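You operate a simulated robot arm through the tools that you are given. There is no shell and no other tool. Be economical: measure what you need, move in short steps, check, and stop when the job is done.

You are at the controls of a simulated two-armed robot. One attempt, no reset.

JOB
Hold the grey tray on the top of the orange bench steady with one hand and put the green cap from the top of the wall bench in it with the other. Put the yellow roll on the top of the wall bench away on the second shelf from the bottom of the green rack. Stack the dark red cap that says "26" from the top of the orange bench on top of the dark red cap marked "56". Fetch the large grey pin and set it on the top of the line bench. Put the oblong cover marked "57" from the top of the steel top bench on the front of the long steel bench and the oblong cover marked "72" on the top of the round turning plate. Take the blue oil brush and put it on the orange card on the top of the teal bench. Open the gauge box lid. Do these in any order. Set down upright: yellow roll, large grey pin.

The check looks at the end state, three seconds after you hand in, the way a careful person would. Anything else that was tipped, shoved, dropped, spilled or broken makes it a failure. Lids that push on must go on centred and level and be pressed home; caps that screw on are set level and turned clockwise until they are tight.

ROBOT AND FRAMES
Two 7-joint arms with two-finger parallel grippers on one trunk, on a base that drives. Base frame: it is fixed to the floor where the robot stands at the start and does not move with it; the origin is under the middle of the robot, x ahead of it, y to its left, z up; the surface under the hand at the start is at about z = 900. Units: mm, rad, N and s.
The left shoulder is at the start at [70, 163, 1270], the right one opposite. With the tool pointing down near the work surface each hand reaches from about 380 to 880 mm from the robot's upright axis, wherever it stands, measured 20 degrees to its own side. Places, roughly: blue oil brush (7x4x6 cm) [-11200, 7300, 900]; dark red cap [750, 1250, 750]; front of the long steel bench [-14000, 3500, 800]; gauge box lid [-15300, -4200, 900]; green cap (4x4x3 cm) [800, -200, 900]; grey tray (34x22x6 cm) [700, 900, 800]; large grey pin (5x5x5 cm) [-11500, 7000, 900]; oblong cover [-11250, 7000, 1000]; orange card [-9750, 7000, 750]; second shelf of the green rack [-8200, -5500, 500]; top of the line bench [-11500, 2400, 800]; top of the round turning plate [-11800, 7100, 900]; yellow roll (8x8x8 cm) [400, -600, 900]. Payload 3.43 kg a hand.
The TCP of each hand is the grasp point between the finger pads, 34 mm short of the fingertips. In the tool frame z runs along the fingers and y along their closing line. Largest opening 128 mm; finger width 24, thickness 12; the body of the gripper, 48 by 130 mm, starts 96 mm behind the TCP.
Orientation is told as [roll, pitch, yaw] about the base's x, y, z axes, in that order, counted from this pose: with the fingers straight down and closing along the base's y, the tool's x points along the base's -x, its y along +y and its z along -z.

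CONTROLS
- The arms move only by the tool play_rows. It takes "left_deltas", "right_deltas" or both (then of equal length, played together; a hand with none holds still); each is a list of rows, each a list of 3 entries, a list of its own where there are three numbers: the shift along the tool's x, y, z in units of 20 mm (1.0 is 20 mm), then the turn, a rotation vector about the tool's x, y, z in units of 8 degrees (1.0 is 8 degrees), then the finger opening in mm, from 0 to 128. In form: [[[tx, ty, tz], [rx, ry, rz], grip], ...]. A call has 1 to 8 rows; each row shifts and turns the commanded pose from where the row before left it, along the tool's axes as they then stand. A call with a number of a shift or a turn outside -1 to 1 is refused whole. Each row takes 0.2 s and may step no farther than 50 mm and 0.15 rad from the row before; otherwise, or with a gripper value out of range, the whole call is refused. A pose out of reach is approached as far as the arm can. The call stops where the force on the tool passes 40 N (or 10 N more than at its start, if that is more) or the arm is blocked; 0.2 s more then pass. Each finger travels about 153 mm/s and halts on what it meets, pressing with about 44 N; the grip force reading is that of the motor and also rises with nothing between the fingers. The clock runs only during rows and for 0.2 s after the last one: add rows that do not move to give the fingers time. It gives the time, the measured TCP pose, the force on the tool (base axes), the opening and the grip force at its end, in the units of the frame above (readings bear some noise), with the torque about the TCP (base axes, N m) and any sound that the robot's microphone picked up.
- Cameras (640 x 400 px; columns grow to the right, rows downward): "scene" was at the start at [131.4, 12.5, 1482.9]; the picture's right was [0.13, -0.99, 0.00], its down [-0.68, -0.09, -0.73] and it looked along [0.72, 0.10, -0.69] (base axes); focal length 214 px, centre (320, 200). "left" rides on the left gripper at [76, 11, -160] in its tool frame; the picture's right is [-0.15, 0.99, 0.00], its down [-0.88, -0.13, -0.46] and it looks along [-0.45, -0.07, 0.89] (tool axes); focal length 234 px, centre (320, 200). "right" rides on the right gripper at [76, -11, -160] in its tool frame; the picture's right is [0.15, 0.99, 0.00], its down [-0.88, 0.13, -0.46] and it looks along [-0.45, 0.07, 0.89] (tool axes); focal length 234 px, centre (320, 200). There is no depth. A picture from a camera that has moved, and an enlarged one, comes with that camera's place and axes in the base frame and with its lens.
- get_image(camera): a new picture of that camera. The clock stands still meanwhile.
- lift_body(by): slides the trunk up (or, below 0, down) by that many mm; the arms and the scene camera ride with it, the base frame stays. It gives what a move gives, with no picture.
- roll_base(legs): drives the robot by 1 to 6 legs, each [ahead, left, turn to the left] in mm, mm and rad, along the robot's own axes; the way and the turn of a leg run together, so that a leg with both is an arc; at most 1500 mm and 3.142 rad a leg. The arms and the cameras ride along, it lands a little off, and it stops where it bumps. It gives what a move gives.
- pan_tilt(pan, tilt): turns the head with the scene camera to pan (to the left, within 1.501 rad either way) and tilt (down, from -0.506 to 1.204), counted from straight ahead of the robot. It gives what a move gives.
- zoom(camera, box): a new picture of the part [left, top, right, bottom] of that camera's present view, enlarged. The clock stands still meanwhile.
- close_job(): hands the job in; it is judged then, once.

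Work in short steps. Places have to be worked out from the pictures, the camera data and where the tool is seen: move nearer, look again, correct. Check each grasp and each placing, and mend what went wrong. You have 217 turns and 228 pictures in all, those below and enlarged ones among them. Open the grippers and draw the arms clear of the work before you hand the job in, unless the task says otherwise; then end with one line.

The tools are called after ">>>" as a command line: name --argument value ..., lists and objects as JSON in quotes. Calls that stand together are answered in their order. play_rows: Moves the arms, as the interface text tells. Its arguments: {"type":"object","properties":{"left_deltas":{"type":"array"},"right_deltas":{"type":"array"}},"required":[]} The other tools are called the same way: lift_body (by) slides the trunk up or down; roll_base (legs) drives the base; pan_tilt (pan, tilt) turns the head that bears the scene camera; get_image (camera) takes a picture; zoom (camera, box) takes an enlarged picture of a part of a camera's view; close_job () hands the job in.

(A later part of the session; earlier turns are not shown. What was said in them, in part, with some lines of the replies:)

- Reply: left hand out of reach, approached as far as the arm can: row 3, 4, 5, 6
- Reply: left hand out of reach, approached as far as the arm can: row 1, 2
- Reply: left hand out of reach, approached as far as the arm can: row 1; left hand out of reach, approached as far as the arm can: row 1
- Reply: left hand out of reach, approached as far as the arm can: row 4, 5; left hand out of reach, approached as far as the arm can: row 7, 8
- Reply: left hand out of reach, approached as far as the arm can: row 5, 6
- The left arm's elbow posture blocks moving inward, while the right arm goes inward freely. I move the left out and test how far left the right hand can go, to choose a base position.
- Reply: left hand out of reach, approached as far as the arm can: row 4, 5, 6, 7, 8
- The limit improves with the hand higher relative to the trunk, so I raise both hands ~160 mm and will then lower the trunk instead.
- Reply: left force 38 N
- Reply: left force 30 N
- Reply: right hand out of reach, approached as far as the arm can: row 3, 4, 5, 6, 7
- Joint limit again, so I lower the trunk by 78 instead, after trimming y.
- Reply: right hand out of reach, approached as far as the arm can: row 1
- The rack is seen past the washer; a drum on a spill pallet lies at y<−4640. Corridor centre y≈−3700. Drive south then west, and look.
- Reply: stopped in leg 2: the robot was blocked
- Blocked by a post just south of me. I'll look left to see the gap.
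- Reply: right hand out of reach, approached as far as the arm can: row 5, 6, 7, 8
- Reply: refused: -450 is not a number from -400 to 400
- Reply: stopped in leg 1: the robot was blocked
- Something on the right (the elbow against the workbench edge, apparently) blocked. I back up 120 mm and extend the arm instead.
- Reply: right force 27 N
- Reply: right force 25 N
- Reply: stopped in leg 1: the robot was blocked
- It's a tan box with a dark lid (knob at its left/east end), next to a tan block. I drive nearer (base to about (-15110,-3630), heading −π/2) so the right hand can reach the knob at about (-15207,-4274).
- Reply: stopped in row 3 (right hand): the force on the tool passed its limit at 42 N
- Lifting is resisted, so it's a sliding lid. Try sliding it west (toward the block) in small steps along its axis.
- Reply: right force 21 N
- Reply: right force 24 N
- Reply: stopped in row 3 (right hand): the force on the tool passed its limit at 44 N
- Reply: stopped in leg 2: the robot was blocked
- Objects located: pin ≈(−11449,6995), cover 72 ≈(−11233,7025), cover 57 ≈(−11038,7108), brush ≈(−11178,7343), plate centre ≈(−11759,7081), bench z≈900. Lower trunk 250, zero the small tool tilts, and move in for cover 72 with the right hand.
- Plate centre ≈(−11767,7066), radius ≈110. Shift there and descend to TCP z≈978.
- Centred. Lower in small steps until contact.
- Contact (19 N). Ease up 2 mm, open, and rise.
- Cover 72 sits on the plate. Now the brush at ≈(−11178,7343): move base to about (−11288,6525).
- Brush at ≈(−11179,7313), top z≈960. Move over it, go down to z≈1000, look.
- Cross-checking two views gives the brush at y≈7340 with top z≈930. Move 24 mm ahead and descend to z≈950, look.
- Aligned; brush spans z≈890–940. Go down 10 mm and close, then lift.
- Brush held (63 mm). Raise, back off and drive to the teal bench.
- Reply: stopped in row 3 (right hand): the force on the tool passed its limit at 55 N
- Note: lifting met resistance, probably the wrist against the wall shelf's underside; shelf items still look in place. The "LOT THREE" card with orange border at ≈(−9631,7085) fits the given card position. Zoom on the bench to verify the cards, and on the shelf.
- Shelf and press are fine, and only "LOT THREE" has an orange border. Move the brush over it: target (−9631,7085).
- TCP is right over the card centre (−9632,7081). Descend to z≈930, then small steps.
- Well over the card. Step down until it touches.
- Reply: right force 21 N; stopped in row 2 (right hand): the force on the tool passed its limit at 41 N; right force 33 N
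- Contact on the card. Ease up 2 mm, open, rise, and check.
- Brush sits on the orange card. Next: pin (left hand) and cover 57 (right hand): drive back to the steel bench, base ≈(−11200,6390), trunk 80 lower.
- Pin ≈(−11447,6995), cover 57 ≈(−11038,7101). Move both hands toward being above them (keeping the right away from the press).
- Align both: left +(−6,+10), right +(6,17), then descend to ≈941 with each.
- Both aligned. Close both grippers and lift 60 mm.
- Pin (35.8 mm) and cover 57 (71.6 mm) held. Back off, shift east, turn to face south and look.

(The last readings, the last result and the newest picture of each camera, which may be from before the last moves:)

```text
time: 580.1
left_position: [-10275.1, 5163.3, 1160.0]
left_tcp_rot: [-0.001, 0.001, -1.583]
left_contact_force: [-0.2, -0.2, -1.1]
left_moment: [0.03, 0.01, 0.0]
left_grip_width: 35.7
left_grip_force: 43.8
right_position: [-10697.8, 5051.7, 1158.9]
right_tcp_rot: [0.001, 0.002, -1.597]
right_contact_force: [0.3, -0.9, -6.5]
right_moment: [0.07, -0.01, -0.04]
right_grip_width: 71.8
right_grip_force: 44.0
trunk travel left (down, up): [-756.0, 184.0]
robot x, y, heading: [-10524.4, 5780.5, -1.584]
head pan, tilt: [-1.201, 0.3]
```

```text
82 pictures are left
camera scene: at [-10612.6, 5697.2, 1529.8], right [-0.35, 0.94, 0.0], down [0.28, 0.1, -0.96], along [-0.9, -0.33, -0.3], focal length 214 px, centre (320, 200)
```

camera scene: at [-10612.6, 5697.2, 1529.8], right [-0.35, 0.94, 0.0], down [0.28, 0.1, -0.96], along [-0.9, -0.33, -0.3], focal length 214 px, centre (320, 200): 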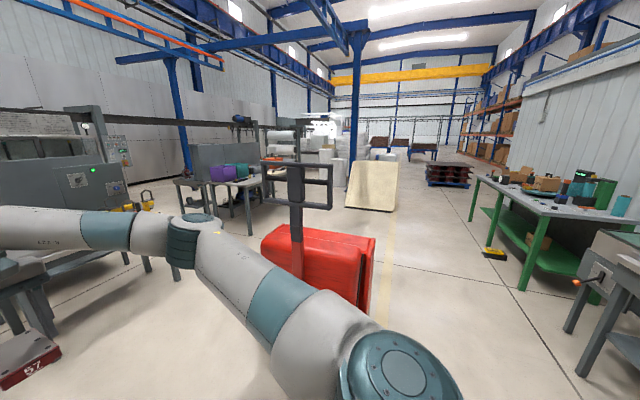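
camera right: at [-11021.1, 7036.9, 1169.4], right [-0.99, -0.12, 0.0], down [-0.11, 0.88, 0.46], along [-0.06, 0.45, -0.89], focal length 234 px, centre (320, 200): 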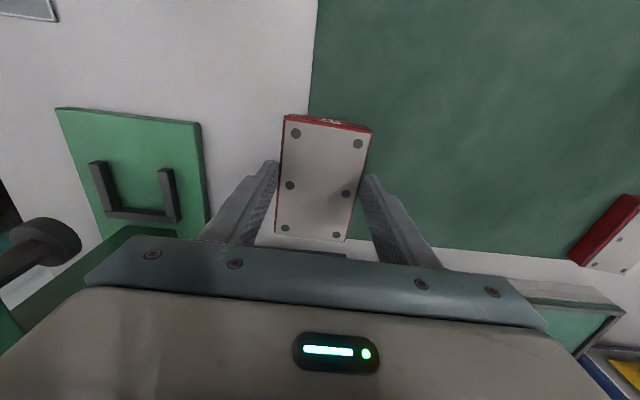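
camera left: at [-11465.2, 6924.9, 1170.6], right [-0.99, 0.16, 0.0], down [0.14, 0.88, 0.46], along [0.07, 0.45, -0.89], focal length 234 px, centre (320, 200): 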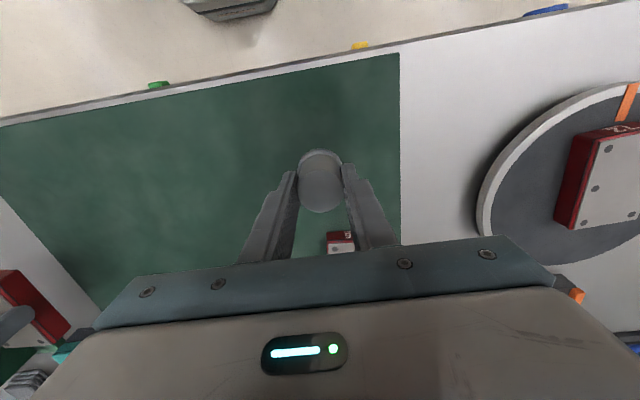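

The long steel bench (purple/green bins) faces north at ≈(−14000,3500); the line bench's back panel faces me, so its front is the conveyor side. First cover 57: go north of the red truck (x −11600…−12250, y<5650), facing west.

>>> roll_base --legs '[[-430, 0, 0], [0, 0, -1.557], [1300, 0, 0], [1300, 0, 0]]'

>>> pan_tilt --pan 0.7 --tilt 0.4

>>> get_image --camera "scene"

```text
time: 598.8
left_position: [-13740.6, 5998.9, 1159.5]
left_tcp_rot: [-0.001, 0.0, 3.115]
left_contact_force: [-1.0, 0.1, -2.1]
left_moment: [0.02, -0.02, -0.01]
left_grip_width: 35.2
left_grip_force: 43.8
right_position: [-13849.3, 6423.0, 1158.4]
right_tcp_rot: [0.002, 0.004, 3.103]
right_contact_force: [-1.0, -0.1, -5.9]
right_moment: [0.03, -0.08, -0.02]
right_grip_width: 71.6
right_grip_force: 43.6
trunk travel left (down, up): [-756.0, 184.0]
robot x, y, heading: [-13123.7, 6238.7, 3.112]
head pan, tilt: [-1.201, 0.3]
```

```text
time: 600.7
left_position: [-13741.1, 5998.6, 1160.2]
left_tcp_rot: [-0.001, 0.0, 3.115]
left_contact_force: [0.3, -0.6, -1.7]
left_moment: [0.02, 0.0, -0.01]
left_grip_width: 35.4
left_grip_force: 43.9
right_position: [-13849.2, 6423.0, 1158.3]
right_tcp_rot: [0.002, 0.001, 3.104]
right_contact_force: [0.9, 0.5, -6.3]
right_moment: [0.0, -0.08, 0.0]
right_grip_width: 71.9
right_grip_force: 43.6
trunk travel left (down, up): [-756.0, 184.0]
robot x, y, heading: [-13119.0, 6240.9, 3.119]
head pan, tilt: [0.7, 0.4]
```

```text
81 pictures are left
camera scene: at [-13246.8, 6184.6, 1520.5], right [-0.62, 0.78, 0.0], down [0.31, 0.24, -0.92], along [-0.72, -0.57, -0.39], focal length 214 px, centre (320, 200)
```

scene: 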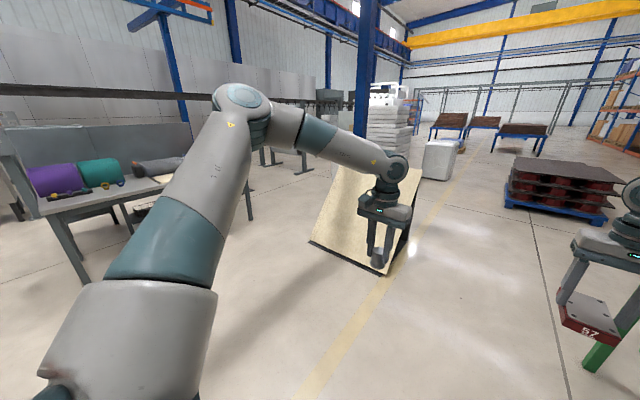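

Turn to face south, then approach the long steel bench to y≈4700 and look.

>>> roll_base --legs '[[600, 0, 0], [0, 0, 1.593], [1300, 0, 0]]'

>>> pan_tilt --pan 0.0 --tilt 0.5

>>> get_image --camera "scene"

```text
time: 613.9
left_position: [-13502.2, 4362.4, 1160.5]
left_tcp_rot: [-0.002, -0.001, -1.594]
left_contact_force: [-0.5, -0.3, -2.1]
left_moment: [0.02, -0.01, 0.0]
left_grip_width: 35.6
left_grip_force: 44.1
right_position: [-13927.1, 4255.1, 1157.7]
right_tcp_rot: [0.001, 0.001, -1.608]
right_contact_force: [0.0, -0.8, -5.8]
right_moment: [0.1, 0.01, 0.03]
right_grip_width: 71.8
right_grip_force: 44.0
trunk travel left (down, up): [-756.0, 184.0]
robot x, y, heading: [-13744.0, 4981.1, -1.598]
head pan, tilt: [0.7, 0.4]
```

```text
time: 614.9
left_position: [-13503.1, 4363.4, 1160.0]
left_tcp_rot: [-0.002, -0.001, -1.594]
left_contact_force: [-0.3, 0.1, -0.8]
left_moment: [0.01, -0.03, 0.0]
left_grip_width: 35.2
left_grip_force: 44.2
right_position: [-13926.8, 4255.6, 1158.0]
right_tcp_rot: [0.002, 0.003, -1.608]
right_contact_force: [-0.2, 0.0, -5.8]
right_moment: [0.09, 0.01, -0.03]
right_grip_width: 71.9
right_grip_force: 44.3
trunk travel left (down, up): [-756.0, 184.0]
robot x, y, heading: [-13744.9, 4980.1, -1.595]
head pan, tilt: [0.0, 0.499]
```

```text
80 pictures are left
camera scene: at [-13748.5, 4841.1, 1511.4], right [-1.0, 0.02, 0.0], down [0.01, 0.48, -0.88], along [-0.02, -0.88, -0.48], focal length 214 px, centre (320, 200)
```

scene: 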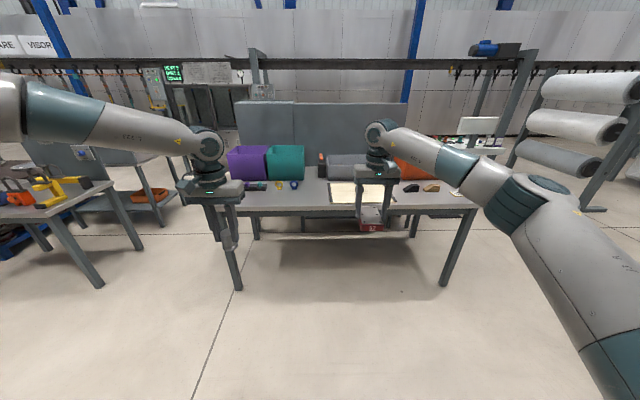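

Zoom on this bench and on the left bench area.

>>> zoom --camera "scene" --box '[220, 130, 490, 250]'

>>> pan_tilt --pan 0.75 --tilt 0.4

>>> get_image --camera "scene"

```text
2.37 times, centred on (355, 190) of scene
camera zoom: at [-13748.5, 4841.1, 1511.4], right [-1.0, 0.02, 0.0], down [0.01, 0.48, -0.88], along [-0.02, -0.88, -0.48], focal length 508 px, centre (237, 224)
```

zoom: 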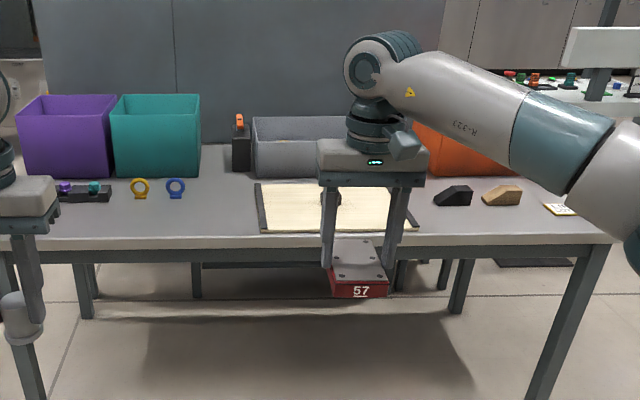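

```text
time: 616.0
left_position: [-13503.5, 4362.2, 1160.3]
left_tcp_rot: [-0.002, 0.0, -1.595]
left_contact_force: [-0.9, -0.1, -1.6]
left_moment: [0.02, 0.0, -0.02]
left_grip_width: 35.8
left_grip_force: 43.8
right_position: [-13927.1, 4254.2, 1157.6]
right_tcp_rot: [0.001, 0.001, -1.608]
right_contact_force: [-0.6, -1.2, -6.4]
right_moment: [0.09, 0.01, -0.06]
right_grip_width: 71.7
right_grip_force: 43.9
trunk travel left (down, up): [-756.0, 184.0]
robot x, y, heading: [-13740.7, 4981.9, -1.6]
head pan, tilt: [0.75, 0.4]
```

```text
78 pictures are left
camera scene: at [-13684.9, 4862.6, 1520.5], right [-0.75, -0.66, 0.0], down [-0.26, 0.29, -0.92], along [0.61, -0.69, -0.39], focal length 214 px, centre (320, 200)
```

scene: 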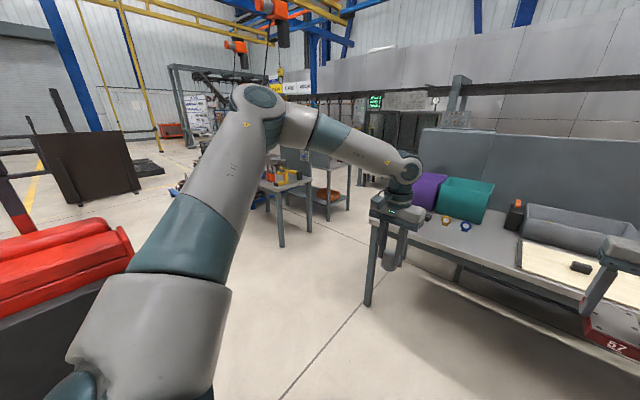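

The bench spans x −14770…−13230, front edge y≈3673, centre x −14000. I'll put cover 57 on the clear front area just left of the paper mat, at ≈(−13770,3560). Drive so the right hand is above it.

>>> roll_base --legs '[[0, 0, 0.027], [689, 138, 0]]'

>>> lift_body --by -150

>>> pan_tilt --pan -0.1 --tilt 0.75

>>> get_image --camera "scene"

>>> get_image --camera "right"

```text
time: 620.2
left_position: [-13339.7, 3685.7, 1160.0]
left_tcp_rot: [-0.002, -0.002, -1.562]
left_contact_force: [0.2, 0.9, -1.0]
left_moment: [0.02, 0.0, 0.0]
left_grip_width: 35.3
left_grip_force: 44.4
right_position: [-13759.6, 3563.8, 1159.1]
right_tcp_rot: [0.001, 0.001, -1.572]
right_contact_force: [-0.4, 0.0, -5.4]
right_moment: [0.09, 0.0, 0.01]
right_grip_width: 71.9
right_grip_force: 44.5
trunk travel left (down, up): [-756.0, 184.0]
robot x, y, heading: [-13607.0, 4296.3, -1.558]
head pan, tilt: [0.75, 0.4]
```

```text
time: 622.0
left_position: [-13339.7, 3685.2, 1009.9]
left_tcp_rot: [-0.003, 0.001, -1.563]
left_contact_force: [-0.5, -0.2, -1.5]
left_moment: [0.0, -0.03, 0.01]
left_grip_width: 35.5
left_grip_force: 44.3
right_position: [-13758.8, 3562.8, 1008.3]
right_tcp_rot: [0.002, 0.003, -1.574]
right_contact_force: [-0.1, 0.0, -6.1]
right_moment: [0.06, -0.05, -0.01]
right_grip_width: 71.9
right_grip_force: 44.0
trunk travel left (down, up): [-606.0, 334.0]
robot x, y, heading: [-13601.4, 4293.5, -1.559]
head pan, tilt: [0.75, 0.4]
```

```text
time: 623.1
left_position: [-13340.6, 3684.7, 1010.4]
left_tcp_rot: [-0.002, 0.0, -1.562]
left_contact_force: [-0.8, 0.0, -2.8]
left_moment: [0.03, -0.03, 0.0]
left_grip_width: 35.1
left_grip_force: 44.2
right_position: [-13759.1, 3562.0, 1007.6]
right_tcp_rot: [0.003, 0.002, -1.571]
right_contact_force: [-0.3, 0.1, -6.6]
right_moment: [0.08, -0.01, -0.02]
right_grip_width: 71.6
right_grip_force: 44.8
trunk travel left (down, up): [-606.0, 334.0]
robot x, y, heading: [-13600.0, 4295.6, -1.56]
head pan, tilt: [-0.099, 0.75]
```

```text
77 pictures are left
camera scene: at [-13610.1, 4162.8, 1339.4], right [-1.0, 0.09, 0.0], down [0.06, 0.68, -0.73], along [-0.06, -0.73, -0.68], focal length 214 px, centre (320, 200)
```

scene: 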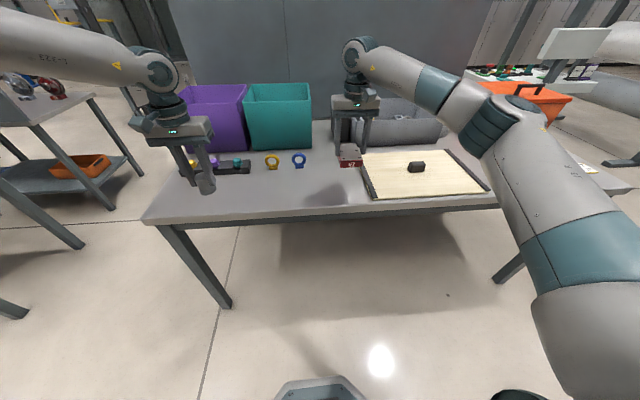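

```text
76 pictures are left
camera right: at [-13770.6, 3636.8, 1168.3], right [0.99, 0.14, 0.0], down [0.13, -0.88, 0.45], along [0.07, -0.45, -0.89], focal length 234 px, centre (320, 200)
```

right: 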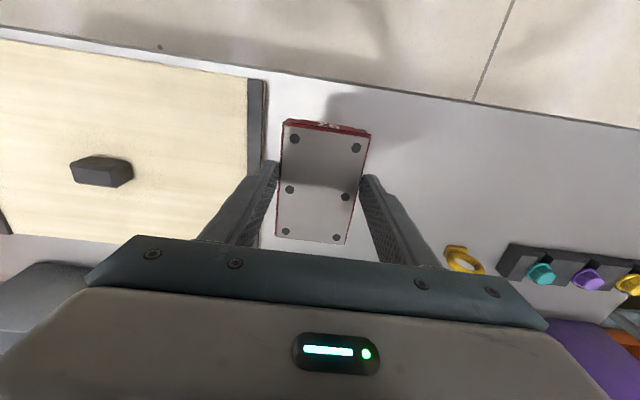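

Bench top z≈785, edge y≈3637. Move 17 mm in and descend to TCP z≈845.

>>> play_rows --right_deltas '[[[-0.85, 0, 1], [0, 0, 0], 60], [[0, 0, 1], [0, 0, 0], 60], [[0, 0, 1], [0, 0, 0], 60], [[0, 0, 1], [0, 0, 0], 60], [[0, 0, 1], [0, 0, 0], 60], [[0, 0, 1], [0, 0, 0], 60], [[0, 0, 1], [0, 0, 0], 60], [[0, 0, 0.9], [0, 0, 0], 60]]'

>>> zoom --camera "scene" --box '[280, 120, 440, 220]'

```text
time: 624.9
left_position: [-13340.1, 3686.3, 1009.7]
left_tcp_rot: [-0.002, -0.001, -1.562]
left_contact_force: [0.2, -0.4, -1.7]
left_moment: [0.04, 0.01, 0.0]
left_grip_width: 35.6
left_grip_force: 43.8
right_position: [-13758.7, 3543.1, 871.3]
right_tcp_rot: [0.011, -0.021, -1.575]
right_contact_force: [-1.5, 12.1, 28.4]
right_moment: [-0.46, 0.22, -0.15]
right_grip_width: 71.8
right_grip_force: 44.0
trunk travel left (down, up): [-606.0, 334.0]
robot x, y, heading: [-13602.3, 4293.7, -1.567]
head pan, tilt: [-0.099, 0.75]
stopped in row 8 (right hand): the force on the tool passed its limit at 89 N (the readings are from after the stop); the commanded pose is now the measured one
```

```text
4.00 times, centred on (360, 170) of scene
camera zoom: at [-13609.7, 4165.8, 1340.0], right [-1.0, 0.09, 0.0], down [0.06, 0.68, -0.73], along [-0.07, -0.73, -0.68], focal length 858 px, centre (160, 320)
```

zoom: 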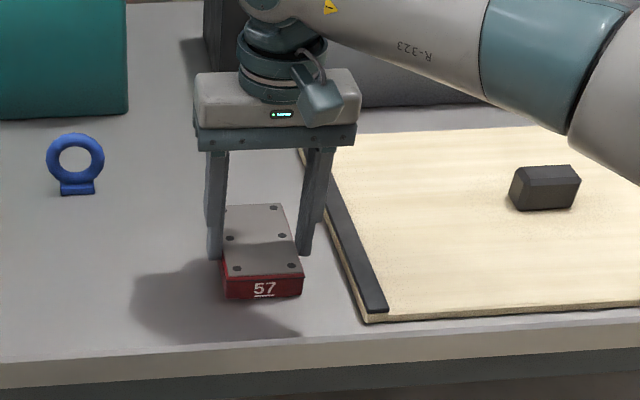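

The cover met the bench at TCP z≈871 (bench ≈824). Ease up slightly, restore the tilt, and release.

>>> play_rows --right_deltas '[[[0, 0, -0.1], [0, 0.15, 0], 60], [[0, 0, 0], [0, 0, 0], 60]]'

>>> get_image --camera "right"

```text
time: 625.5
left_position: [-13338.4, 3687.7, 1012.2]
left_tcp_rot: [-0.003, -0.003, -1.564]
left_contact_force: [0.6, 0.0, -1.2]
left_moment: [-0.02, -0.01, 0.0]
left_grip_width: 35.5
left_grip_force: 44.2
right_position: [-13758.1, 3543.2, 871.4]
right_tcp_rot: [0.009, 0.001, -1.574]
right_contact_force: [-0.1, -5.9, 28.2]
right_moment: [-0.3, 0.31, 0.1]
right_grip_width: 71.6
right_grip_force: 43.7
trunk travel left (down, up): [-606.0, 334.0]
robot x, y, heading: [-13603.7, 4298.0, -1.564]
head pan, tilt: [-0.099, 0.75]
```

```text
74 pictures are left
camera right: at [-13770.3, 3617.4, 1030.8], right [0.99, 0.14, 0.01], down [0.12, -0.88, 0.46], along [0.07, -0.45, -0.89], focal length 234 px, centre (320, 200)
```

right: 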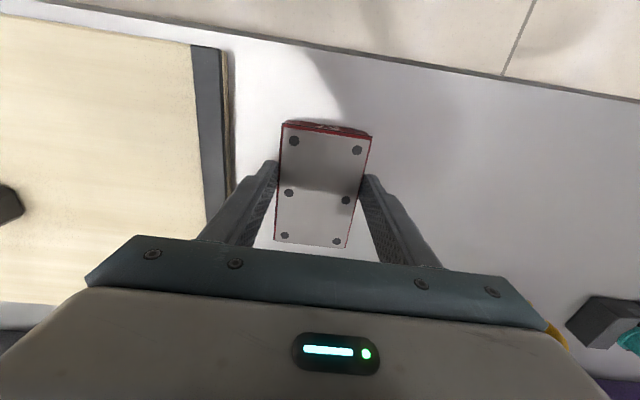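

Still pressing 28 N; ease up 3 mm more, then open and rise.

>>> play_rows --right_deltas '[[[0, 0, -0.15], [0, 0, 0], 60], [[0, 0, 0], [0, 0, 0], 60], [[0, 0, 0], [0, 0, 0], 78], [[0, 0, 0], [0, 0, 0], 95], [[0, 0, 0], [0, 0, 0], 100], [[0, 0, -1], [0, 0, 0], 100], [[0, 0, -1], [0, 0, 0], 100], [[0, 0, -1], [0, 0, 0], 100]]'

>>> play_rows --right_deltas '[[[0, 0, -1], [0, 0, 0], 100], [[0, 0, -1], [0, 0, 0], 100], [[0, 0, -1], [0, 0, 0], 100], [[0, 0, -1], [0, 0, 0], 100]]'

>>> get_image --camera "right"

>>> zoom --camera "scene" --box '[280, 120, 440, 220]'

```text
time: 627.3
left_position: [-13340.0, 3686.7, 1010.7]
left_tcp_rot: [-0.003, -0.002, -1.563]
left_contact_force: [0.9, 0.1, -0.7]
left_moment: [-0.02, 0.05, 0.02]
left_grip_width: 35.5
left_grip_force: 43.9
right_position: [-13758.9, 3540.7, 931.4]
right_tcp_rot: [0.008, 0.007, -1.574]
right_contact_force: [0.3, -0.2, -0.4]
right_moment: [0.0, 0.01, -0.03]
right_grip_width: 100.1
right_grip_force: 0.0
trunk travel left (down, up): [-606.0, 334.0]
robot x, y, heading: [-13602.6, 4297.5, -1.558]
head pan, tilt: [-0.099, 0.75]
```

```text
time: 628.3
left_position: [-13339.0, 3686.6, 1010.7]
left_tcp_rot: [0.0, -0.002, -1.563]
left_contact_force: [1.2, 0.6, -2.2]
left_moment: [0.02, 0.0, 0.01]
left_grip_width: 35.6
left_grip_force: 44.3
right_position: [-13759.5, 3540.7, 1010.5]
right_tcp_rot: [0.007, 0.008, -1.575]
right_contact_force: [-0.3, 0.1, 0.5]
right_moment: [0.01, -0.02, 0.0]
right_grip_width: 100.2
right_grip_force: 0.1
trunk travel left (down, up): [-606.0, 334.0]
robot x, y, heading: [-13603.6, 4297.3, -1.561]
head pan, tilt: [-0.099, 0.75]
```

```text
73 pictures are left
camera right: at [-13772.1, 3614.5, 1171.9], right [0.99, 0.14, 0.01], down [0.12, -0.88, 0.45], along [0.07, -0.45, -0.89], focal length 234 px, centre (320, 200)
```

right: 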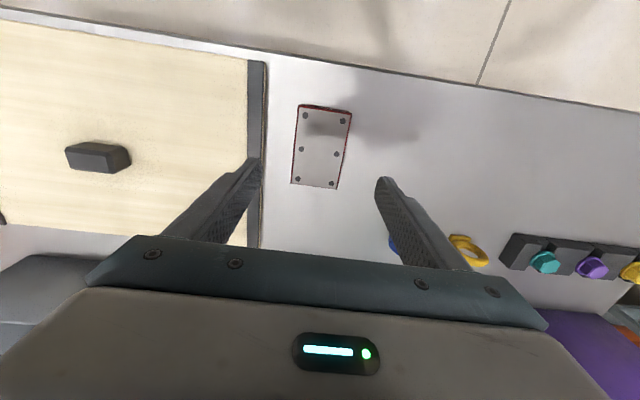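

```text
4.00 times, centred on (360, 170) of scene
camera zoom: at [-13609.8, 4164.1, 1339.5], right [-1.0, 0.09, 0.0], down [0.06, 0.68, -0.73], along [-0.07, -0.73, -0.68], focal length 858 px, centre (160, 320)
```

zoom: 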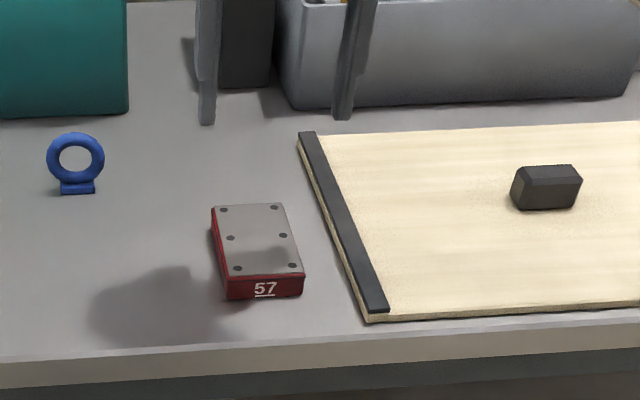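

Cover 57 is flat on the bench front. Next the pin on the line bench (x −12000…−11000, y≈2190–2700): its west end looks reachable from the aisle. Back off, go east to x≈−12600 and south, and look.

>>> lift_body --by 150

>>> roll_base --legs '[[-350, 0, -0.01], [0, 1000, 0], [700, 0, 0]]'

>>> pan_tilt --pan 0.4 --tilt 0.4

>>> get_image --camera "scene"

```text
time: 630.1
left_position: [-13338.4, 3685.2, 1159.9]
left_tcp_rot: [-0.002, -0.001, -1.562]
left_contact_force: [0.1, 0.1, -1.6]
left_moment: [0.02, 0.01, -0.03]
left_grip_width: 35.4
left_grip_force: 43.5
right_position: [-13759.7, 3539.7, 1161.7]
right_tcp_rot: [0.008, 0.009, -1.572]
right_contact_force: [0.3, -0.8, -0.3]
right_moment: [-0.02, 0.0, -0.02]
right_grip_width: 100.3
right_grip_force: 0.0
trunk travel left (down, up): [-756.0, 184.0]
robot x, y, heading: [-13602.4, 4296.4, -1.562]
head pan, tilt: [-0.099, 0.75]
```

```text
time: 634.8
left_position: [-12877.0, 4033.3, 1158.9]
left_tcp_rot: [-0.001, 0.002, -1.477]
left_contact_force: [0.1, -1.1, -1.7]
left_moment: [0.0, 0.05, 0.0]
left_grip_width: 35.4
left_grip_force: 44.0
right_position: [-13283.3, 3851.6, 1158.8]
right_tcp_rot: [0.007, 0.011, -1.489]
right_contact_force: [0.4, 0.0, 0.4]
right_moment: [0.01, 0.03, -0.01]
right_grip_width: 99.8
right_grip_force: 0.1
trunk travel left (down, up): [-756.0, 184.0]
robot x, y, heading: [-13195.0, 4622.0, -1.474]
head pan, tilt: [-0.099, 0.75]
stopped in leg 2: the robot was blocked; the commanded pose is now the measured one
```

```text
time: 635.7
left_position: [-12876.7, 4036.4, 1160.5]
left_tcp_rot: [0.0, -0.002, -1.475]
left_contact_force: [0.0, 0.5, -1.3]
left_moment: [0.0, 0.0, 0.01]
left_grip_width: 35.3
left_grip_force: 44.2
right_position: [-13283.9, 3854.2, 1160.0]
right_tcp_rot: [0.01, 0.006, -1.49]
right_contact_force: [0.1, 0.0, 0.1]
right_moment: [0.0, -0.03, -0.03]
right_grip_width: 100.0
right_grip_force: 0.1
trunk travel left (down, up): [-756.0, 184.0]
robot x, y, heading: [-13191.4, 4623.1, -1.471]
head pan, tilt: [0.4, 0.4]
```

```text
71 pictures are left
camera scene: at [-13142.8, 4490.1, 1520.6], right [-0.88, -0.48, 0.0], down [-0.19, 0.34, -0.92], along [0.44, -0.81, -0.39], focal length 214 px, centre (320, 200)
```

scene: 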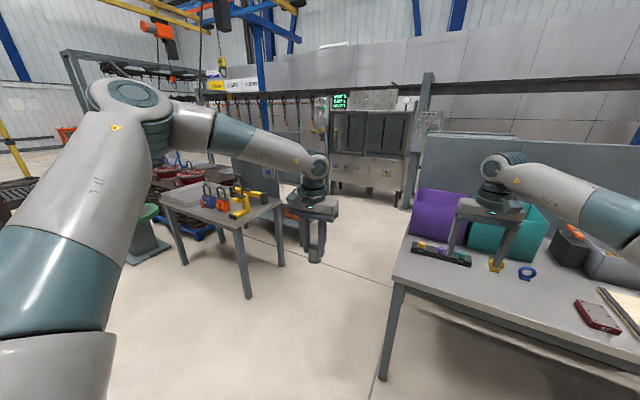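

Blocked on the left, perhaps by the red truck. Look left.

>>> pan_tilt --pan 1.45 --tilt 0.5

>>> get_image --camera "scene"

```text
time: 637.0
left_position: [-12877.5, 4035.8, 1161.5]
left_tcp_rot: [-0.001, 0.001, -1.474]
left_contact_force: [0.7, 0.8, -2.6]
left_moment: [0.01, -0.02, -0.01]
left_grip_width: 35.5
left_grip_force: 44.3
right_position: [-13283.9, 3852.7, 1160.0]
right_tcp_rot: [0.007, 0.007, -1.489]
right_contact_force: [0.4, 0.6, -0.7]
right_moment: [0.01, -0.01, 0.02]
right_grip_width: 100.0
right_grip_force: 0.1
trunk travel left (down, up): [-756.0, 184.0]
robot x, y, heading: [-13191.5, 4616.6, -1.474]
head pan, tilt: [1.45, 0.499]
```

```text
70 pictures are left
camera scene: at [-13095.5, 4568.9, 1511.5], right [-0.02, -1.0, 0.0], down [-0.48, 0.01, -0.88], along [0.88, -0.02, -0.48], focal length 214 px, centre (320, 200)
```

scene: 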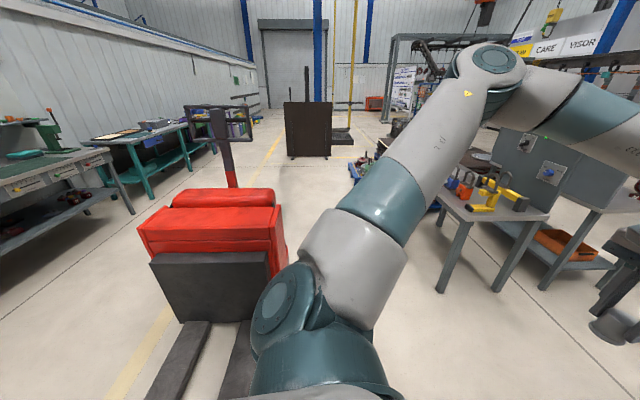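

The truck's forks lie on the floor toward me. Step south to y≈4250 first, then east to x≈−12600, then south to y≈3300.

>>> roll_base --legs '[[0, -60, -0.097], [370, 0, 0], [0, 650, 0], [800, 0, 0]]'

>>> pan_tilt --pan 0.5 --tilt 0.5

>>> get_image --camera "scene"

```text
time: 647.0
left_position: [-12330.1, 2853.7, 1159.7]
left_tcp_rot: [-0.002, -0.003, -1.559]
left_contact_force: [-0.2, 0.3, -1.9]
left_moment: [0.0, 0.0, 0.04]
left_grip_width: 35.0
left_grip_force: 43.7
right_position: [-12751.2, 2706.2, 1162.3]
right_tcp_rot: [0.008, 0.006, -1.572]
right_contact_force: [-0.1, 0.2, 0.7]
right_moment: [-0.01, 0.01, -0.01]
right_grip_width: 100.0
right_grip_force: 0.0
trunk travel left (down, up): [-756.0, 184.0]
robot x, y, heading: [-12596.6, 3459.6, -1.553]
head pan, tilt: [1.45, 0.499]
```

```text
time: 648.2
left_position: [-12331.7, 2853.4, 1160.1]
left_tcp_rot: [0.001, 0.001, -1.558]
left_contact_force: [0.4, -1.0, -0.8]
left_moment: [0.04, 0.03, -0.02]
left_grip_width: 35.6
left_grip_force: 44.1
right_position: [-12751.2, 2706.5, 1161.1]
right_tcp_rot: [0.006, 0.007, -1.572]
right_contact_force: [0.4, 0.4, 0.0]
right_moment: [0.03, 0.03, 0.0]
right_grip_width: 100.0
right_grip_force: 0.0
trunk travel left (down, up): [-756.0, 184.0]
robot x, y, heading: [-12596.1, 3463.8, -1.56]
head pan, tilt: [0.499, 0.499]
```

```text
69 pictures are left
camera scene: at [-12550.7, 3333.6, 1511.4], right [-0.87, -0.49, 0.0], down [-0.24, 0.42, -0.88], along [0.43, -0.76, -0.48], focal length 214 px, centre (320, 200)
```

scene: 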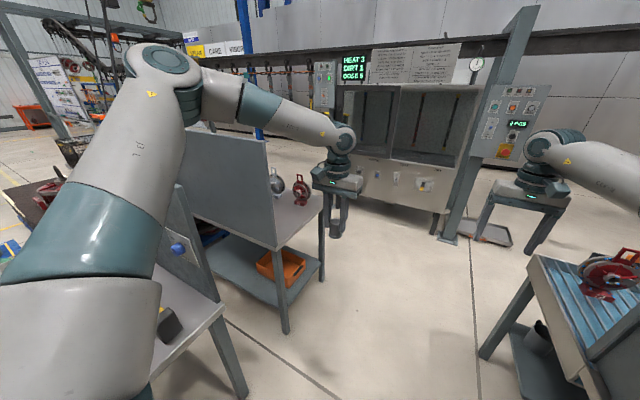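

The line bench's west end is at x≈−11930 (y 2198–2693), accessible. Go south to y≈2230, turn east, and look; retract the empty right hand meanwhile.

>>> play_rows --right_deltas '[[[1, 0, 0], [0, 0, 0], 60], [[1, 0, 0], [0, 0, 0], 60], [[1, 0, 0], [0, 0, 0], 60], [[1, 0, 0], [0, 0, 0], 60], [[1, 0, 0], [0, 0, 0], 60], [[1, 0, 0], [0, 0, 0], 60], [[1, 0, 0], [0, 0, 0], 60], [[1, 0, 0], [0, 0, 0], 60]]'

>>> roll_base --legs '[[1232, 0, 0], [0, 0, 1.56]]'

>>> pan_tilt --pan 0.1 --tilt 0.6

>>> get_image --camera "scene"

>>> get_image --camera "left"

```text
time: 650.0
left_position: [-12330.6, 2854.2, 1161.1]
left_tcp_rot: [0.0, 0.0, -1.558]
left_contact_force: [0.1, -0.8, -1.3]
left_moment: [0.0, 0.03, -0.03]
left_grip_width: 35.3
left_grip_force: 44.3
right_position: [-12751.5, 2865.3, 1163.0]
right_tcp_rot: [0.008, 0.007, -1.574]
right_contact_force: [-0.6, 0.1, 0.1]
right_moment: [-0.02, -0.04, -0.01]
right_grip_width: 59.7
right_grip_force: 0.0
trunk travel left (down, up): [-756.0, 184.0]
robot x, y, heading: [-12600.3, 3462.5, -1.554]
head pan, tilt: [0.499, 0.499]
```

```text
time: 652.1
left_position: [-12333.6, 2700.2, 1168.5]
left_tcp_rot: [-0.017, -0.019, -1.597]
left_contact_force: [0.3, 0.2, -2.1]
left_moment: [0.03, 0.0, -0.01]
left_grip_width: 35.5
left_grip_force: 43.9
right_position: [-12750.7, 2728.4, 1169.6]
right_tcp_rot: [-0.012, 0.007, -1.607]
right_contact_force: [0.4, -0.7, 0.0]
right_moment: [0.01, 0.0, 0.01]
right_grip_width: 60.1
right_grip_force: 0.2
trunk travel left (down, up): [-756.0, 184.0]
robot x, y, heading: [-12591.9, 3296.3, -1.595]
head pan, tilt: [0.499, 0.499]
stopped in leg 1: the robot was blocked; the commanded pose is now the measured one
```

```text
time: 653.0
left_position: [-12332.0, 2700.2, 1168.3]
left_tcp_rot: [-0.019, -0.022, -1.594]
left_contact_force: [0.3, 0.8, -1.7]
left_moment: [0.01, -0.02, 0.02]
left_grip_width: 35.3
left_grip_force: 44.0
right_position: [-12752.0, 2729.0, 1168.3]
right_tcp_rot: [-0.012, 0.003, -1.61]
right_contact_force: [0.3, 0.5, 0.4]
right_moment: [0.01, -0.02, 0.01]
right_grip_width: 59.9
right_grip_force: 0.0
trunk travel left (down, up): [-756.0, 184.0]
robot x, y, heading: [-12593.7, 3294.9, -1.596]
head pan, tilt: [0.099, 0.6]
```

```text
68 pictures are left
camera scene: at [-12562.1, 3187.1, 1504.7], right [-1.0, -0.08, 0.02], down [-0.06, 0.55, -0.83], along [0.05, -0.83, -0.55], focal length 214 px, centre (320, 200)
```

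scene: 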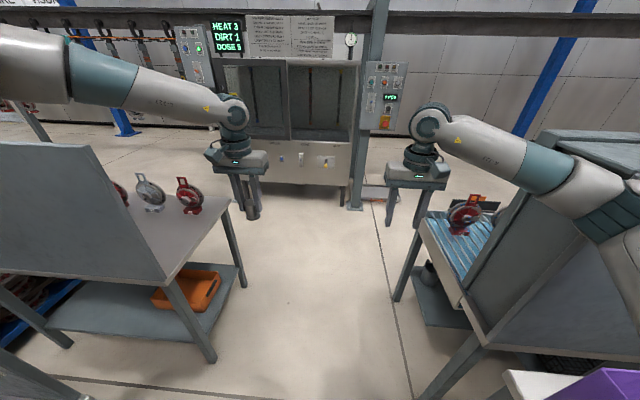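

```text
67 pictures are left
camera left: at [-12314.9, 2778.0, 1326.2], right [0.99, -0.17, -0.02], down [-0.14, -0.87, 0.48], along [-0.1, -0.47, -0.88], focal length 234 px, centre (320, 200)
```

left: 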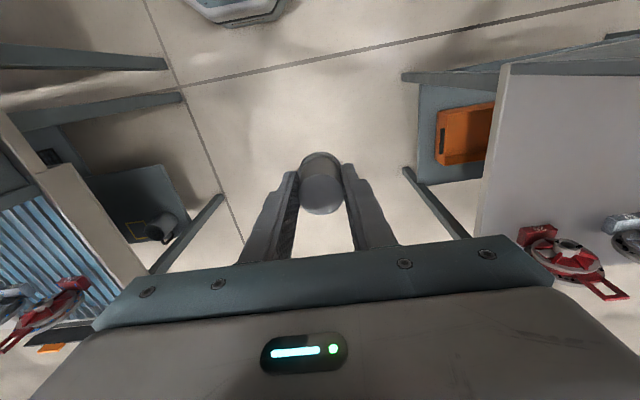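

The right elbow touches the hood of the bench on the right (east face x≈−12985). Back off, shift 120 east, raise the trunk, and proceed south.

>>> roll_base --legs '[[-60, 0, 0.025], [0, 125, 0]]'

>>> lift_body --by 150

>>> roll_base --legs '[[560, 0, 0], [560, 0, 0]]'

>>> get_image --camera "scene"

```text
time: 654.8
left_position: [-12211.8, 2748.0, 1161.8]
left_tcp_rot: [-0.001, -0.001, -1.571]
left_contact_force: [-0.5, 0.0, -2.9]
left_moment: [-0.04, -0.03, 0.02]
left_grip_width: 35.3
left_grip_force: 43.6
right_position: [-12630.0, 2765.4, 1152.5]
right_tcp_rot: [0.007, 0.025, -1.583]
right_contact_force: [-0.2, 0.1, 0.0]
right_moment: [-0.01, -0.01, 0.0]
right_grip_width: 60.0
right_grip_force: 0.0
trunk travel left (down, up): [-756.0, 184.0]
robot x, y, heading: [-12463.8, 3356.1, -1.566]
head pan, tilt: [0.099, 0.6]
```

```text
time: 656.5
left_position: [-12209.7, 2746.2, 1311.3]
left_tcp_rot: [-0.002, -0.002, -1.571]
left_contact_force: [-0.2, 0.2, -2.3]
left_moment: [-0.01, 0.01, -0.01]
left_grip_width: 35.4
left_grip_force: 43.8
right_position: [-12628.2, 2763.0, 1302.3]
right_tcp_rot: [0.006, 0.026, -1.585]
right_contact_force: [0.6, 0.6, -0.2]
right_moment: [0.01, 0.02, 0.05]
right_grip_width: 59.9
right_grip_force: 0.0
trunk travel left (down, up): [-906.0, 34.0]
robot x, y, heading: [-12464.4, 3357.0, -1.562]
head pan, tilt: [0.099, 0.6]
```

```text
time: 662.6
left_position: [-12194.7, 1614.4, 1311.0]
left_tcp_rot: [-0.002, 0.0, -1.562]
left_contact_force: [-0.7, -0.6, -1.6]
left_moment: [-0.03, -0.03, 0.0]
left_grip_width: 35.4
left_grip_force: 43.9
right_position: [-12614.6, 1628.3, 1303.2]
right_tcp_rot: [0.006, 0.024, -1.579]
right_contact_force: [-0.6, 0.4, 0.0]
right_moment: [-0.01, -0.02, -0.01]
right_grip_width: 60.1
right_grip_force: 0.0
trunk travel left (down, up): [-906.0, 34.0]
robot x, y, heading: [-12454.1, 2221.0, -1.562]
head pan, tilt: [0.099, 0.6]
```

```text
66 pictures are left
camera scene: at [-12447.2, 2086.6, 1652.6], right [-0.99, -0.11, 0.0], down [-0.06, 0.56, -0.83], along [0.09, -0.82, -0.56], focal length 214 px, centre (320, 200)
```

scene: 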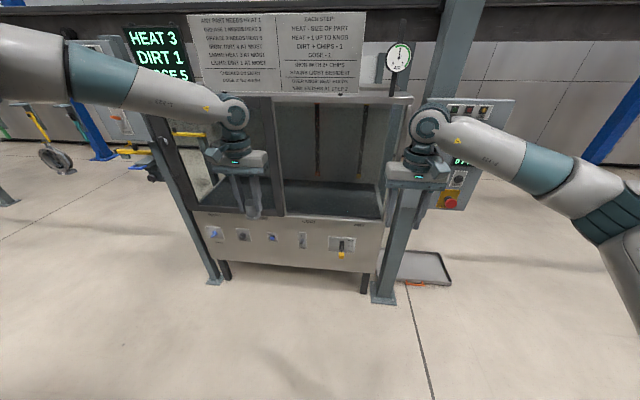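

Through. Turn to face east toward the bench and view.

>>> roll_base --legs '[[0, 0, 1.562]]'

>>> pan_tilt --pan 0.15 --tilt 0.8

>>> get_image --camera "scene"

>>> get_image --camera "left"

```text
time: 666.9
left_position: [-11845.8, 2477.9, 1311.5]
left_tcp_rot: [0.0, -0.001, -0.003]
left_contact_force: [0.7, 0.2, -2.4]
left_moment: [0.01, 0.02, 0.03]
left_grip_width: 35.5
left_grip_force: 44.0
right_position: [-11864.0, 2058.6, 1302.5]
right_tcp_rot: [0.005, 0.026, -0.015]
right_contact_force: [0.4, -0.3, -0.6]
right_moment: [0.0, -0.02, -0.04]
right_grip_width: 60.0
right_grip_force: 0.0
trunk travel left (down, up): [-906.0, 34.0]
robot x, y, heading: [-12456.0, 2221.4, 0.004]
head pan, tilt: [0.099, 0.6]
```

```text
time: 667.6
left_position: [-11844.3, 2477.9, 1310.0]
left_tcp_rot: [0.0, -0.003, -0.003]
left_contact_force: [0.2, 0.0, -1.9]
left_moment: [0.01, 0.02, -0.03]
left_grip_width: 35.2
left_grip_force: 43.8
right_position: [-11862.9, 2058.9, 1302.5]
right_tcp_rot: [0.007, 0.026, -0.017]
right_contact_force: [-0.7, -0.8, 0.6]
right_moment: [0.02, 0.01, 0.02]
right_grip_width: 60.0
right_grip_force: 0.1
trunk travel left (down, up): [-906.0, 34.0]
robot x, y, heading: [-12453.4, 2218.6, 0.002]
head pan, tilt: [0.15, 0.799]
```

```text
65 pictures are left
camera scene: at [-12327.1, 2235.7, 1635.6], right [0.15, -0.99, 0.0], down [-0.71, -0.11, -0.7], along [0.69, 0.1, -0.72], focal length 214 px, centre (320, 200)
```

scene: 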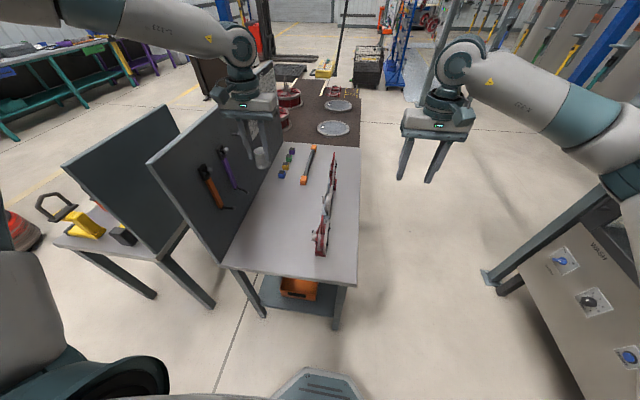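

```text
64 pictures are left
camera left: at [-11920.4, 2489.2, 1470.7], right [0.15, 0.99, 0.0], down [0.88, -0.13, 0.46], along [0.45, -0.07, -0.89], focal length 234 px, centre (320, 200)
```

left: 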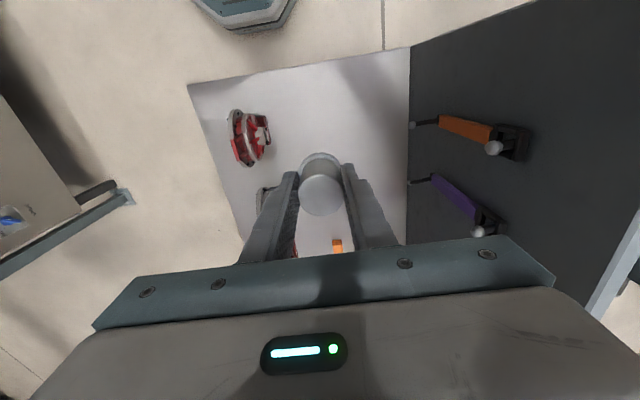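

Bench west end: x from −11961, y 2142–2714, top z≈785; casting at (−11816,2280). The pin at (−11845,2478) is over free surface. Lower the trunk by 400 and check.

>>> lift_body --by -400

>>> get_image --camera "left"

>>> get_image --camera "scene"

```text
time: 671.4
left_position: [-11845.4, 2478.9, 911.6]
left_tcp_rot: [-0.001, -0.001, -0.003]
left_contact_force: [-0.2, -0.9, -1.2]
left_moment: [0.04, -0.02, 0.0]
left_grip_width: 35.6
left_grip_force: 44.1
right_position: [-11864.2, 2058.2, 902.0]
right_tcp_rot: [0.007, 0.025, -0.014]
right_contact_force: [-1.0, -0.5, -0.7]
right_moment: [0.02, 0.0, 0.01]
right_grip_width: 60.0
right_grip_force: 0.0
trunk travel left (down, up): [-506.0, 434.0]
robot x, y, heading: [-12454.6, 2222.3, 0.006]
head pan, tilt: [0.15, 0.799]
```

```text
63 pictures are left
camera left: at [-11920.7, 2489.1, 1070.9], right [0.15, 0.99, 0.0], down [0.88, -0.13, 0.46], along [0.45, -0.07, -0.89], focal length 234 px, centre (320, 200)
```

left: 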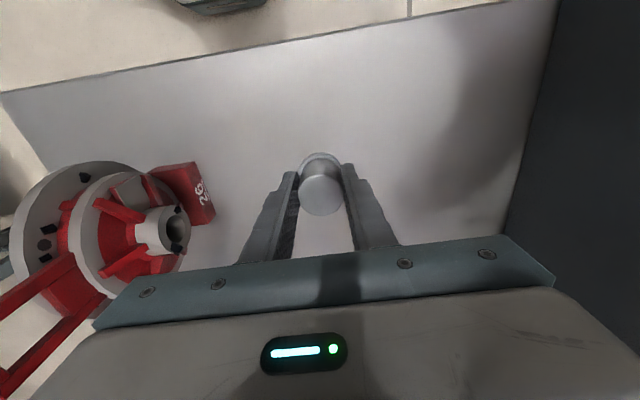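

```text
62 pictures are left
camera scene: at [-12327.4, 2235.5, 1235.6], right [0.15, -0.99, 0.0], down [-0.71, -0.11, -0.7], along [0.69, 0.1, -0.72], focal length 214 px, centre (320, 200)
```

scene: 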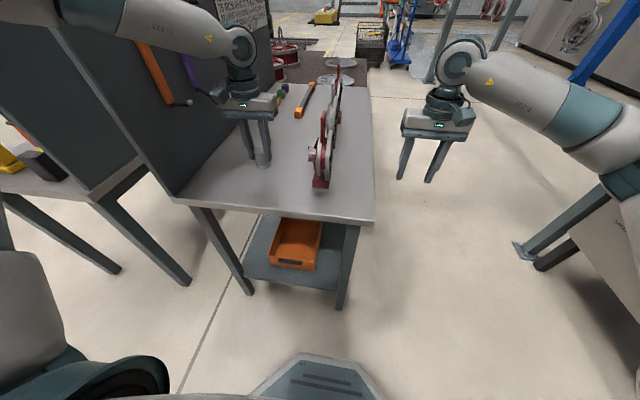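

Clear. Lower the left hand 45 mm, then in small steps.

>>> play_rows --left_deltas '[[[0, 0, 0.8], [0, 0, 0], 25], [[0, 0, 0.8], [0, 0, 0], 25], [[0, 0, 0.6], [0, 0, 0], 25], [[0, 0, 0], [0, 0, 0], 25]]'

>>> zoom --camera "scene" --box '[200, 100, 320, 190]'

```text
time: 672.4
left_position: [-11845.2, 2478.8, 866.2]
left_tcp_rot: [-0.003, -0.002, -0.003]
left_contact_force: [-1.0, 0.1, -2.0]
left_moment: [0.0, -0.02, 0.0]
left_grip_width: 35.7
left_grip_force: 43.5
right_position: [-11864.1, 2058.9, 901.6]
right_tcp_rot: [0.005, 0.026, -0.015]
right_contact_force: [-0.5, 0.7, 0.1]
right_moment: [-0.01, 0.01, -0.04]
right_grip_width: 59.9
right_grip_force: 0.1
trunk travel left (down, up): [-506.0, 434.0]
robot x, y, heading: [-12458.0, 2221.9, -0.001]
head pan, tilt: [0.15, 0.799]
```

```text
4.44 times, centred on (260, 145) of scene
camera zoom: at [-12327.5, 2235.5, 1235.5], right [0.15, -0.99, 0.0], down [-0.71, -0.11, -0.7], along [0.69, 0.1, -0.72], focal length 953 px, centre (587, 444)
```

zoom: 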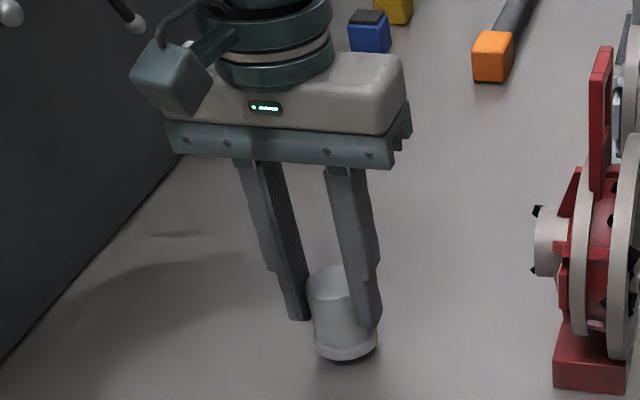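

Close to the surface. Continue in 4 mm steps.

>>> play_rows --left_deltas '[[[0, 0, 0.2], [0, 0, 0], 25], [[0, 0, 0], [0, 0, 0], 25]]'

>>> play_rows --left_deltas '[[[0, 0, 0.2], [0, 0, 0], 25], [[0, 0, 0], [0, 0, 0], 25]]'

>>> play_rows --left_deltas '[[[0, 0, 0.15], [0, 0, 0], 25], [[0, 0, 0], [0, 0, 0], 25]]'

>>> zoom --camera "scene" --box '[200, 100, 320, 190]'

```text
time: 673.0
left_position: [-11845.3, 2479.1, 863.1]
left_tcp_rot: [-0.001, -0.003, -0.002]
left_contact_force: [0.4, -0.9, -1.6]
left_moment: [0.0, 0.0, -0.03]
left_grip_width: 35.5
left_grip_force: 44.0
right_position: [-11863.4, 2059.2, 902.5]
right_tcp_rot: [0.005, 0.025, -0.015]
right_contact_force: [0.3, 0.0, -0.8]
right_moment: [-0.01, 0.0, 0.03]
right_grip_width: 59.9
right_grip_force: 0.1
trunk travel left (down, up): [-506.0, 434.0]
robot x, y, heading: [-12458.2, 2220.8, 0.004]
head pan, tilt: [0.15, 0.799]
```

```text
time: 673.6
left_position: [-11844.9, 2477.8, 858.6]
left_tcp_rot: [0.0, -0.001, -0.001]
left_contact_force: [0.3, 0.0, -1.5]
left_moment: [-0.03, 0.01, 0.01]
left_grip_width: 35.2
left_grip_force: 43.7
right_position: [-11863.5, 2059.2, 901.3]
right_tcp_rot: [0.006, 0.027, -0.016]
right_contact_force: [0.6, 0.8, -0.1]
right_moment: [0.02, -0.01, 0.0]
right_grip_width: 60.1
right_grip_force: 0.1
trunk travel left (down, up): [-506.0, 434.0]
robot x, y, heading: [-12454.9, 2221.0, 0.001]
head pan, tilt: [0.15, 0.799]
```

```text
time: 674.2
left_position: [-11845.3, 2479.6, 856.2]
left_tcp_rot: [-0.002, -0.004, -0.003]
left_contact_force: [1.5, 2.9, 7.1]
left_moment: [0.18, 0.08, 0.0]
left_grip_width: 35.2
left_grip_force: 44.4
right_position: [-11864.1, 2058.3, 901.9]
right_tcp_rot: [0.005, 0.025, -0.018]
right_contact_force: [0.5, -0.1, -0.6]
right_moment: [-0.02, 0.02, 0.01]
right_grip_width: 59.7
right_grip_force: 0.1
trunk travel left (down, up): [-506.0, 434.0]
robot x, y, heading: [-12454.7, 2223.1, 0.001]
head pan, tilt: [0.15, 0.799]
```

```text
4.44 times, centred on (260, 145) of scene
camera zoom: at [-12328.1, 2235.4, 1235.8], right [0.15, -0.99, 0.0], down [-0.71, -0.11, -0.7], along [0.69, 0.1, -0.72], focal length 953 px, centre (587, 444)
```

zoom: 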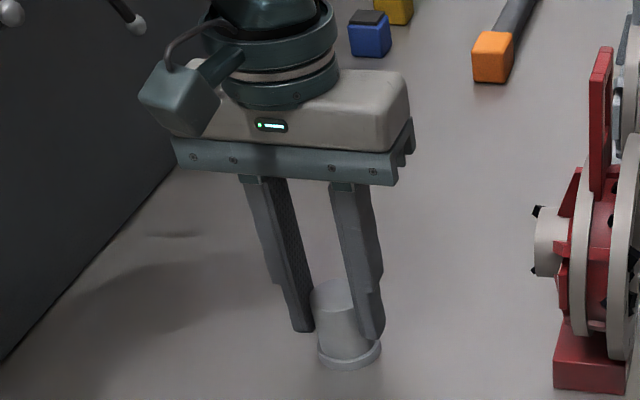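

Contact (+9 N). Release the pin and rise.

>>> play_rows --left_deltas '[[[0, 0, 0], [0, 0, 0], 42], [[0, 0, 0], [0, 0, 0], 55], [[0, 0, 0], [0, 0, 0], 60], [[0, 0, -1], [0, 0, 0], 60], [[0, 0, -1], [0, 0, 0], 60], [[0, 0, -1], [0, 0, 0], 60], [[0, 0, -1], [0, 0, 0], 60], [[0, 0, -1], [0, 0, 0], 60]]'

>>> lift_body --by 150

>>> zoom --camera "scene" --box '[180, 130, 380, 270]'

>>> get_image --camera "left"

```text
time: 676.0
left_position: [-11847.3, 2478.1, 956.6]
left_tcp_rot: [0.0, -0.002, -0.002]
left_contact_force: [-0.6, 0.2, 0.2]
left_moment: [0.04, -0.03, 0.01]
left_grip_width: 60.1
left_grip_force: 0.0
right_position: [-11863.0, 2058.5, 902.5]
right_tcp_rot: [0.005, 0.026, -0.016]
right_contact_force: [-0.1, -0.4, -0.3]
right_moment: [0.0, 0.0, 0.0]
right_grip_width: 60.0
right_grip_force: 0.0
trunk travel left (down, up): [-506.0, 434.0]
robot x, y, heading: [-12454.4, 2219.4, 0.004]
head pan, tilt: [0.15, 0.799]
```

```text
time: 677.8
left_position: [-11846.5, 2477.4, 1107.3]
left_tcp_rot: [-0.003, -0.002, -0.001]
left_contact_force: [-0.3, 0.3, -1.0]
left_moment: [-0.01, 0.01, 0.01]
left_grip_width: 60.4
left_grip_force: 0.0
right_position: [-11864.6, 2058.7, 1051.4]
right_tcp_rot: [0.004, 0.026, -0.015]
right_contact_force: [-0.7, -0.9, 0.7]
right_moment: [0.01, -0.01, 0.02]
right_grip_width: 60.1
right_grip_force: 0.1
trunk travel left (down, up): [-656.0, 284.0]
robot x, y, heading: [-12456.8, 2223.2, 0.004]
head pan, tilt: [0.15, 0.799]
```

```text
2.86 times, centred on (280, 200) of scene
camera zoom: at [-12327.2, 2235.5, 1385.4], right [0.15, -0.99, 0.0], down [-0.71, -0.11, -0.7], along [0.69, 0.1, -0.72], focal length 613 px, centre (434, 200)
```

zoom: 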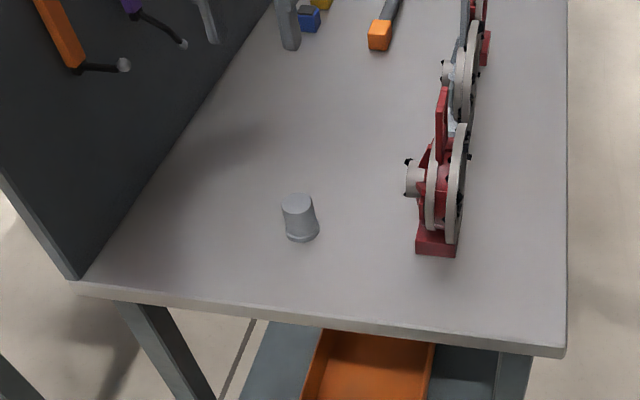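

```text
58 pictures are left
camera left: at [-11921.5, 2488.8, 1266.6], right [0.15, 0.99, 0.0], down [0.88, -0.13, 0.46], along [0.45, -0.07, -0.89], focal length 234 px, centre (320, 200)
```

left: 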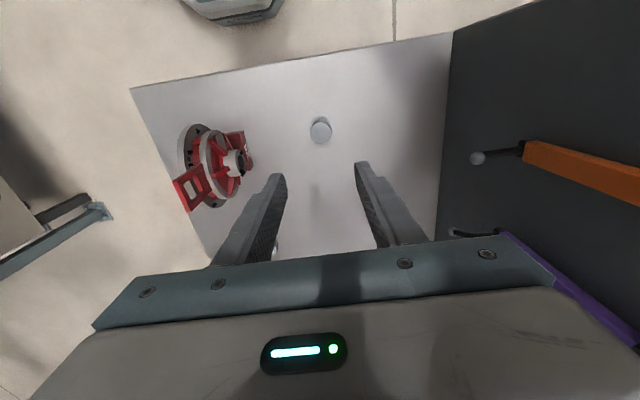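

The pin stands upright. All parts are done; draw the arms clear by backing off 200 mm and hand in.

>>> roll_base --legs '[[-200, 0, 0]]'

>>> get_image --camera "scene"

```text
time: 679.4
left_position: [-12047.7, 2476.7, 1106.5]
left_tcp_rot: [-0.002, -0.002, -0.002]
left_contact_force: [-0.4, 0.1, 0.6]
left_moment: [0.0, 0.0, -0.02]
left_grip_width: 60.0
left_grip_force: 0.0
right_position: [-12063.9, 2058.2, 1051.6]
right_tcp_rot: [0.004, 0.027, -0.017]
right_contact_force: [0.4, -0.9, 0.8]
right_moment: [-0.02, 0.0, -0.01]
right_grip_width: 60.0
right_grip_force: 0.0
trunk travel left (down, up): [-656.0, 284.0]
robot x, y, heading: [-12656.3, 2223.0, 0.001]
head pan, tilt: [0.15, 0.799]
```

```text
57 pictures are left
camera scene: at [-12528.7, 2235.3, 1385.5], right [0.15, -0.99, 0.0], down [-0.71, -0.11, -0.7], along [0.69, 0.1, -0.72], focal length 214 px, centre (320, 200)
```

scene: 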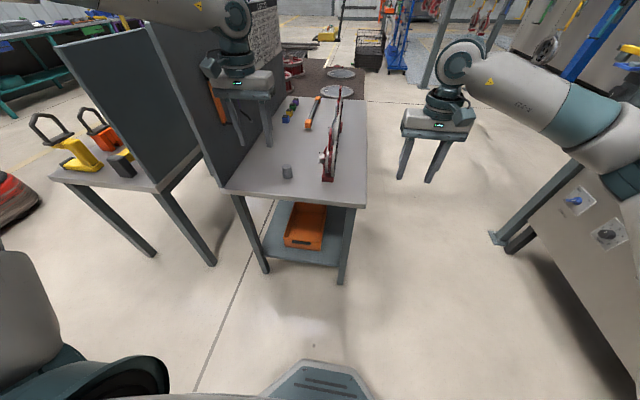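

Arms are clear, grippers open and empty; handing in.

>>> close_job

```text
The job is handed in.
```

I did all eight parts of the job and handed it in. The base or arms also bumped several fixtures on the way: posts, a machine control panel, a bench hood, the underside of a wall shelf and the red truck's forks. The control panel and the shelf's contents still looked in place afterwards; I did not check the others for movement.
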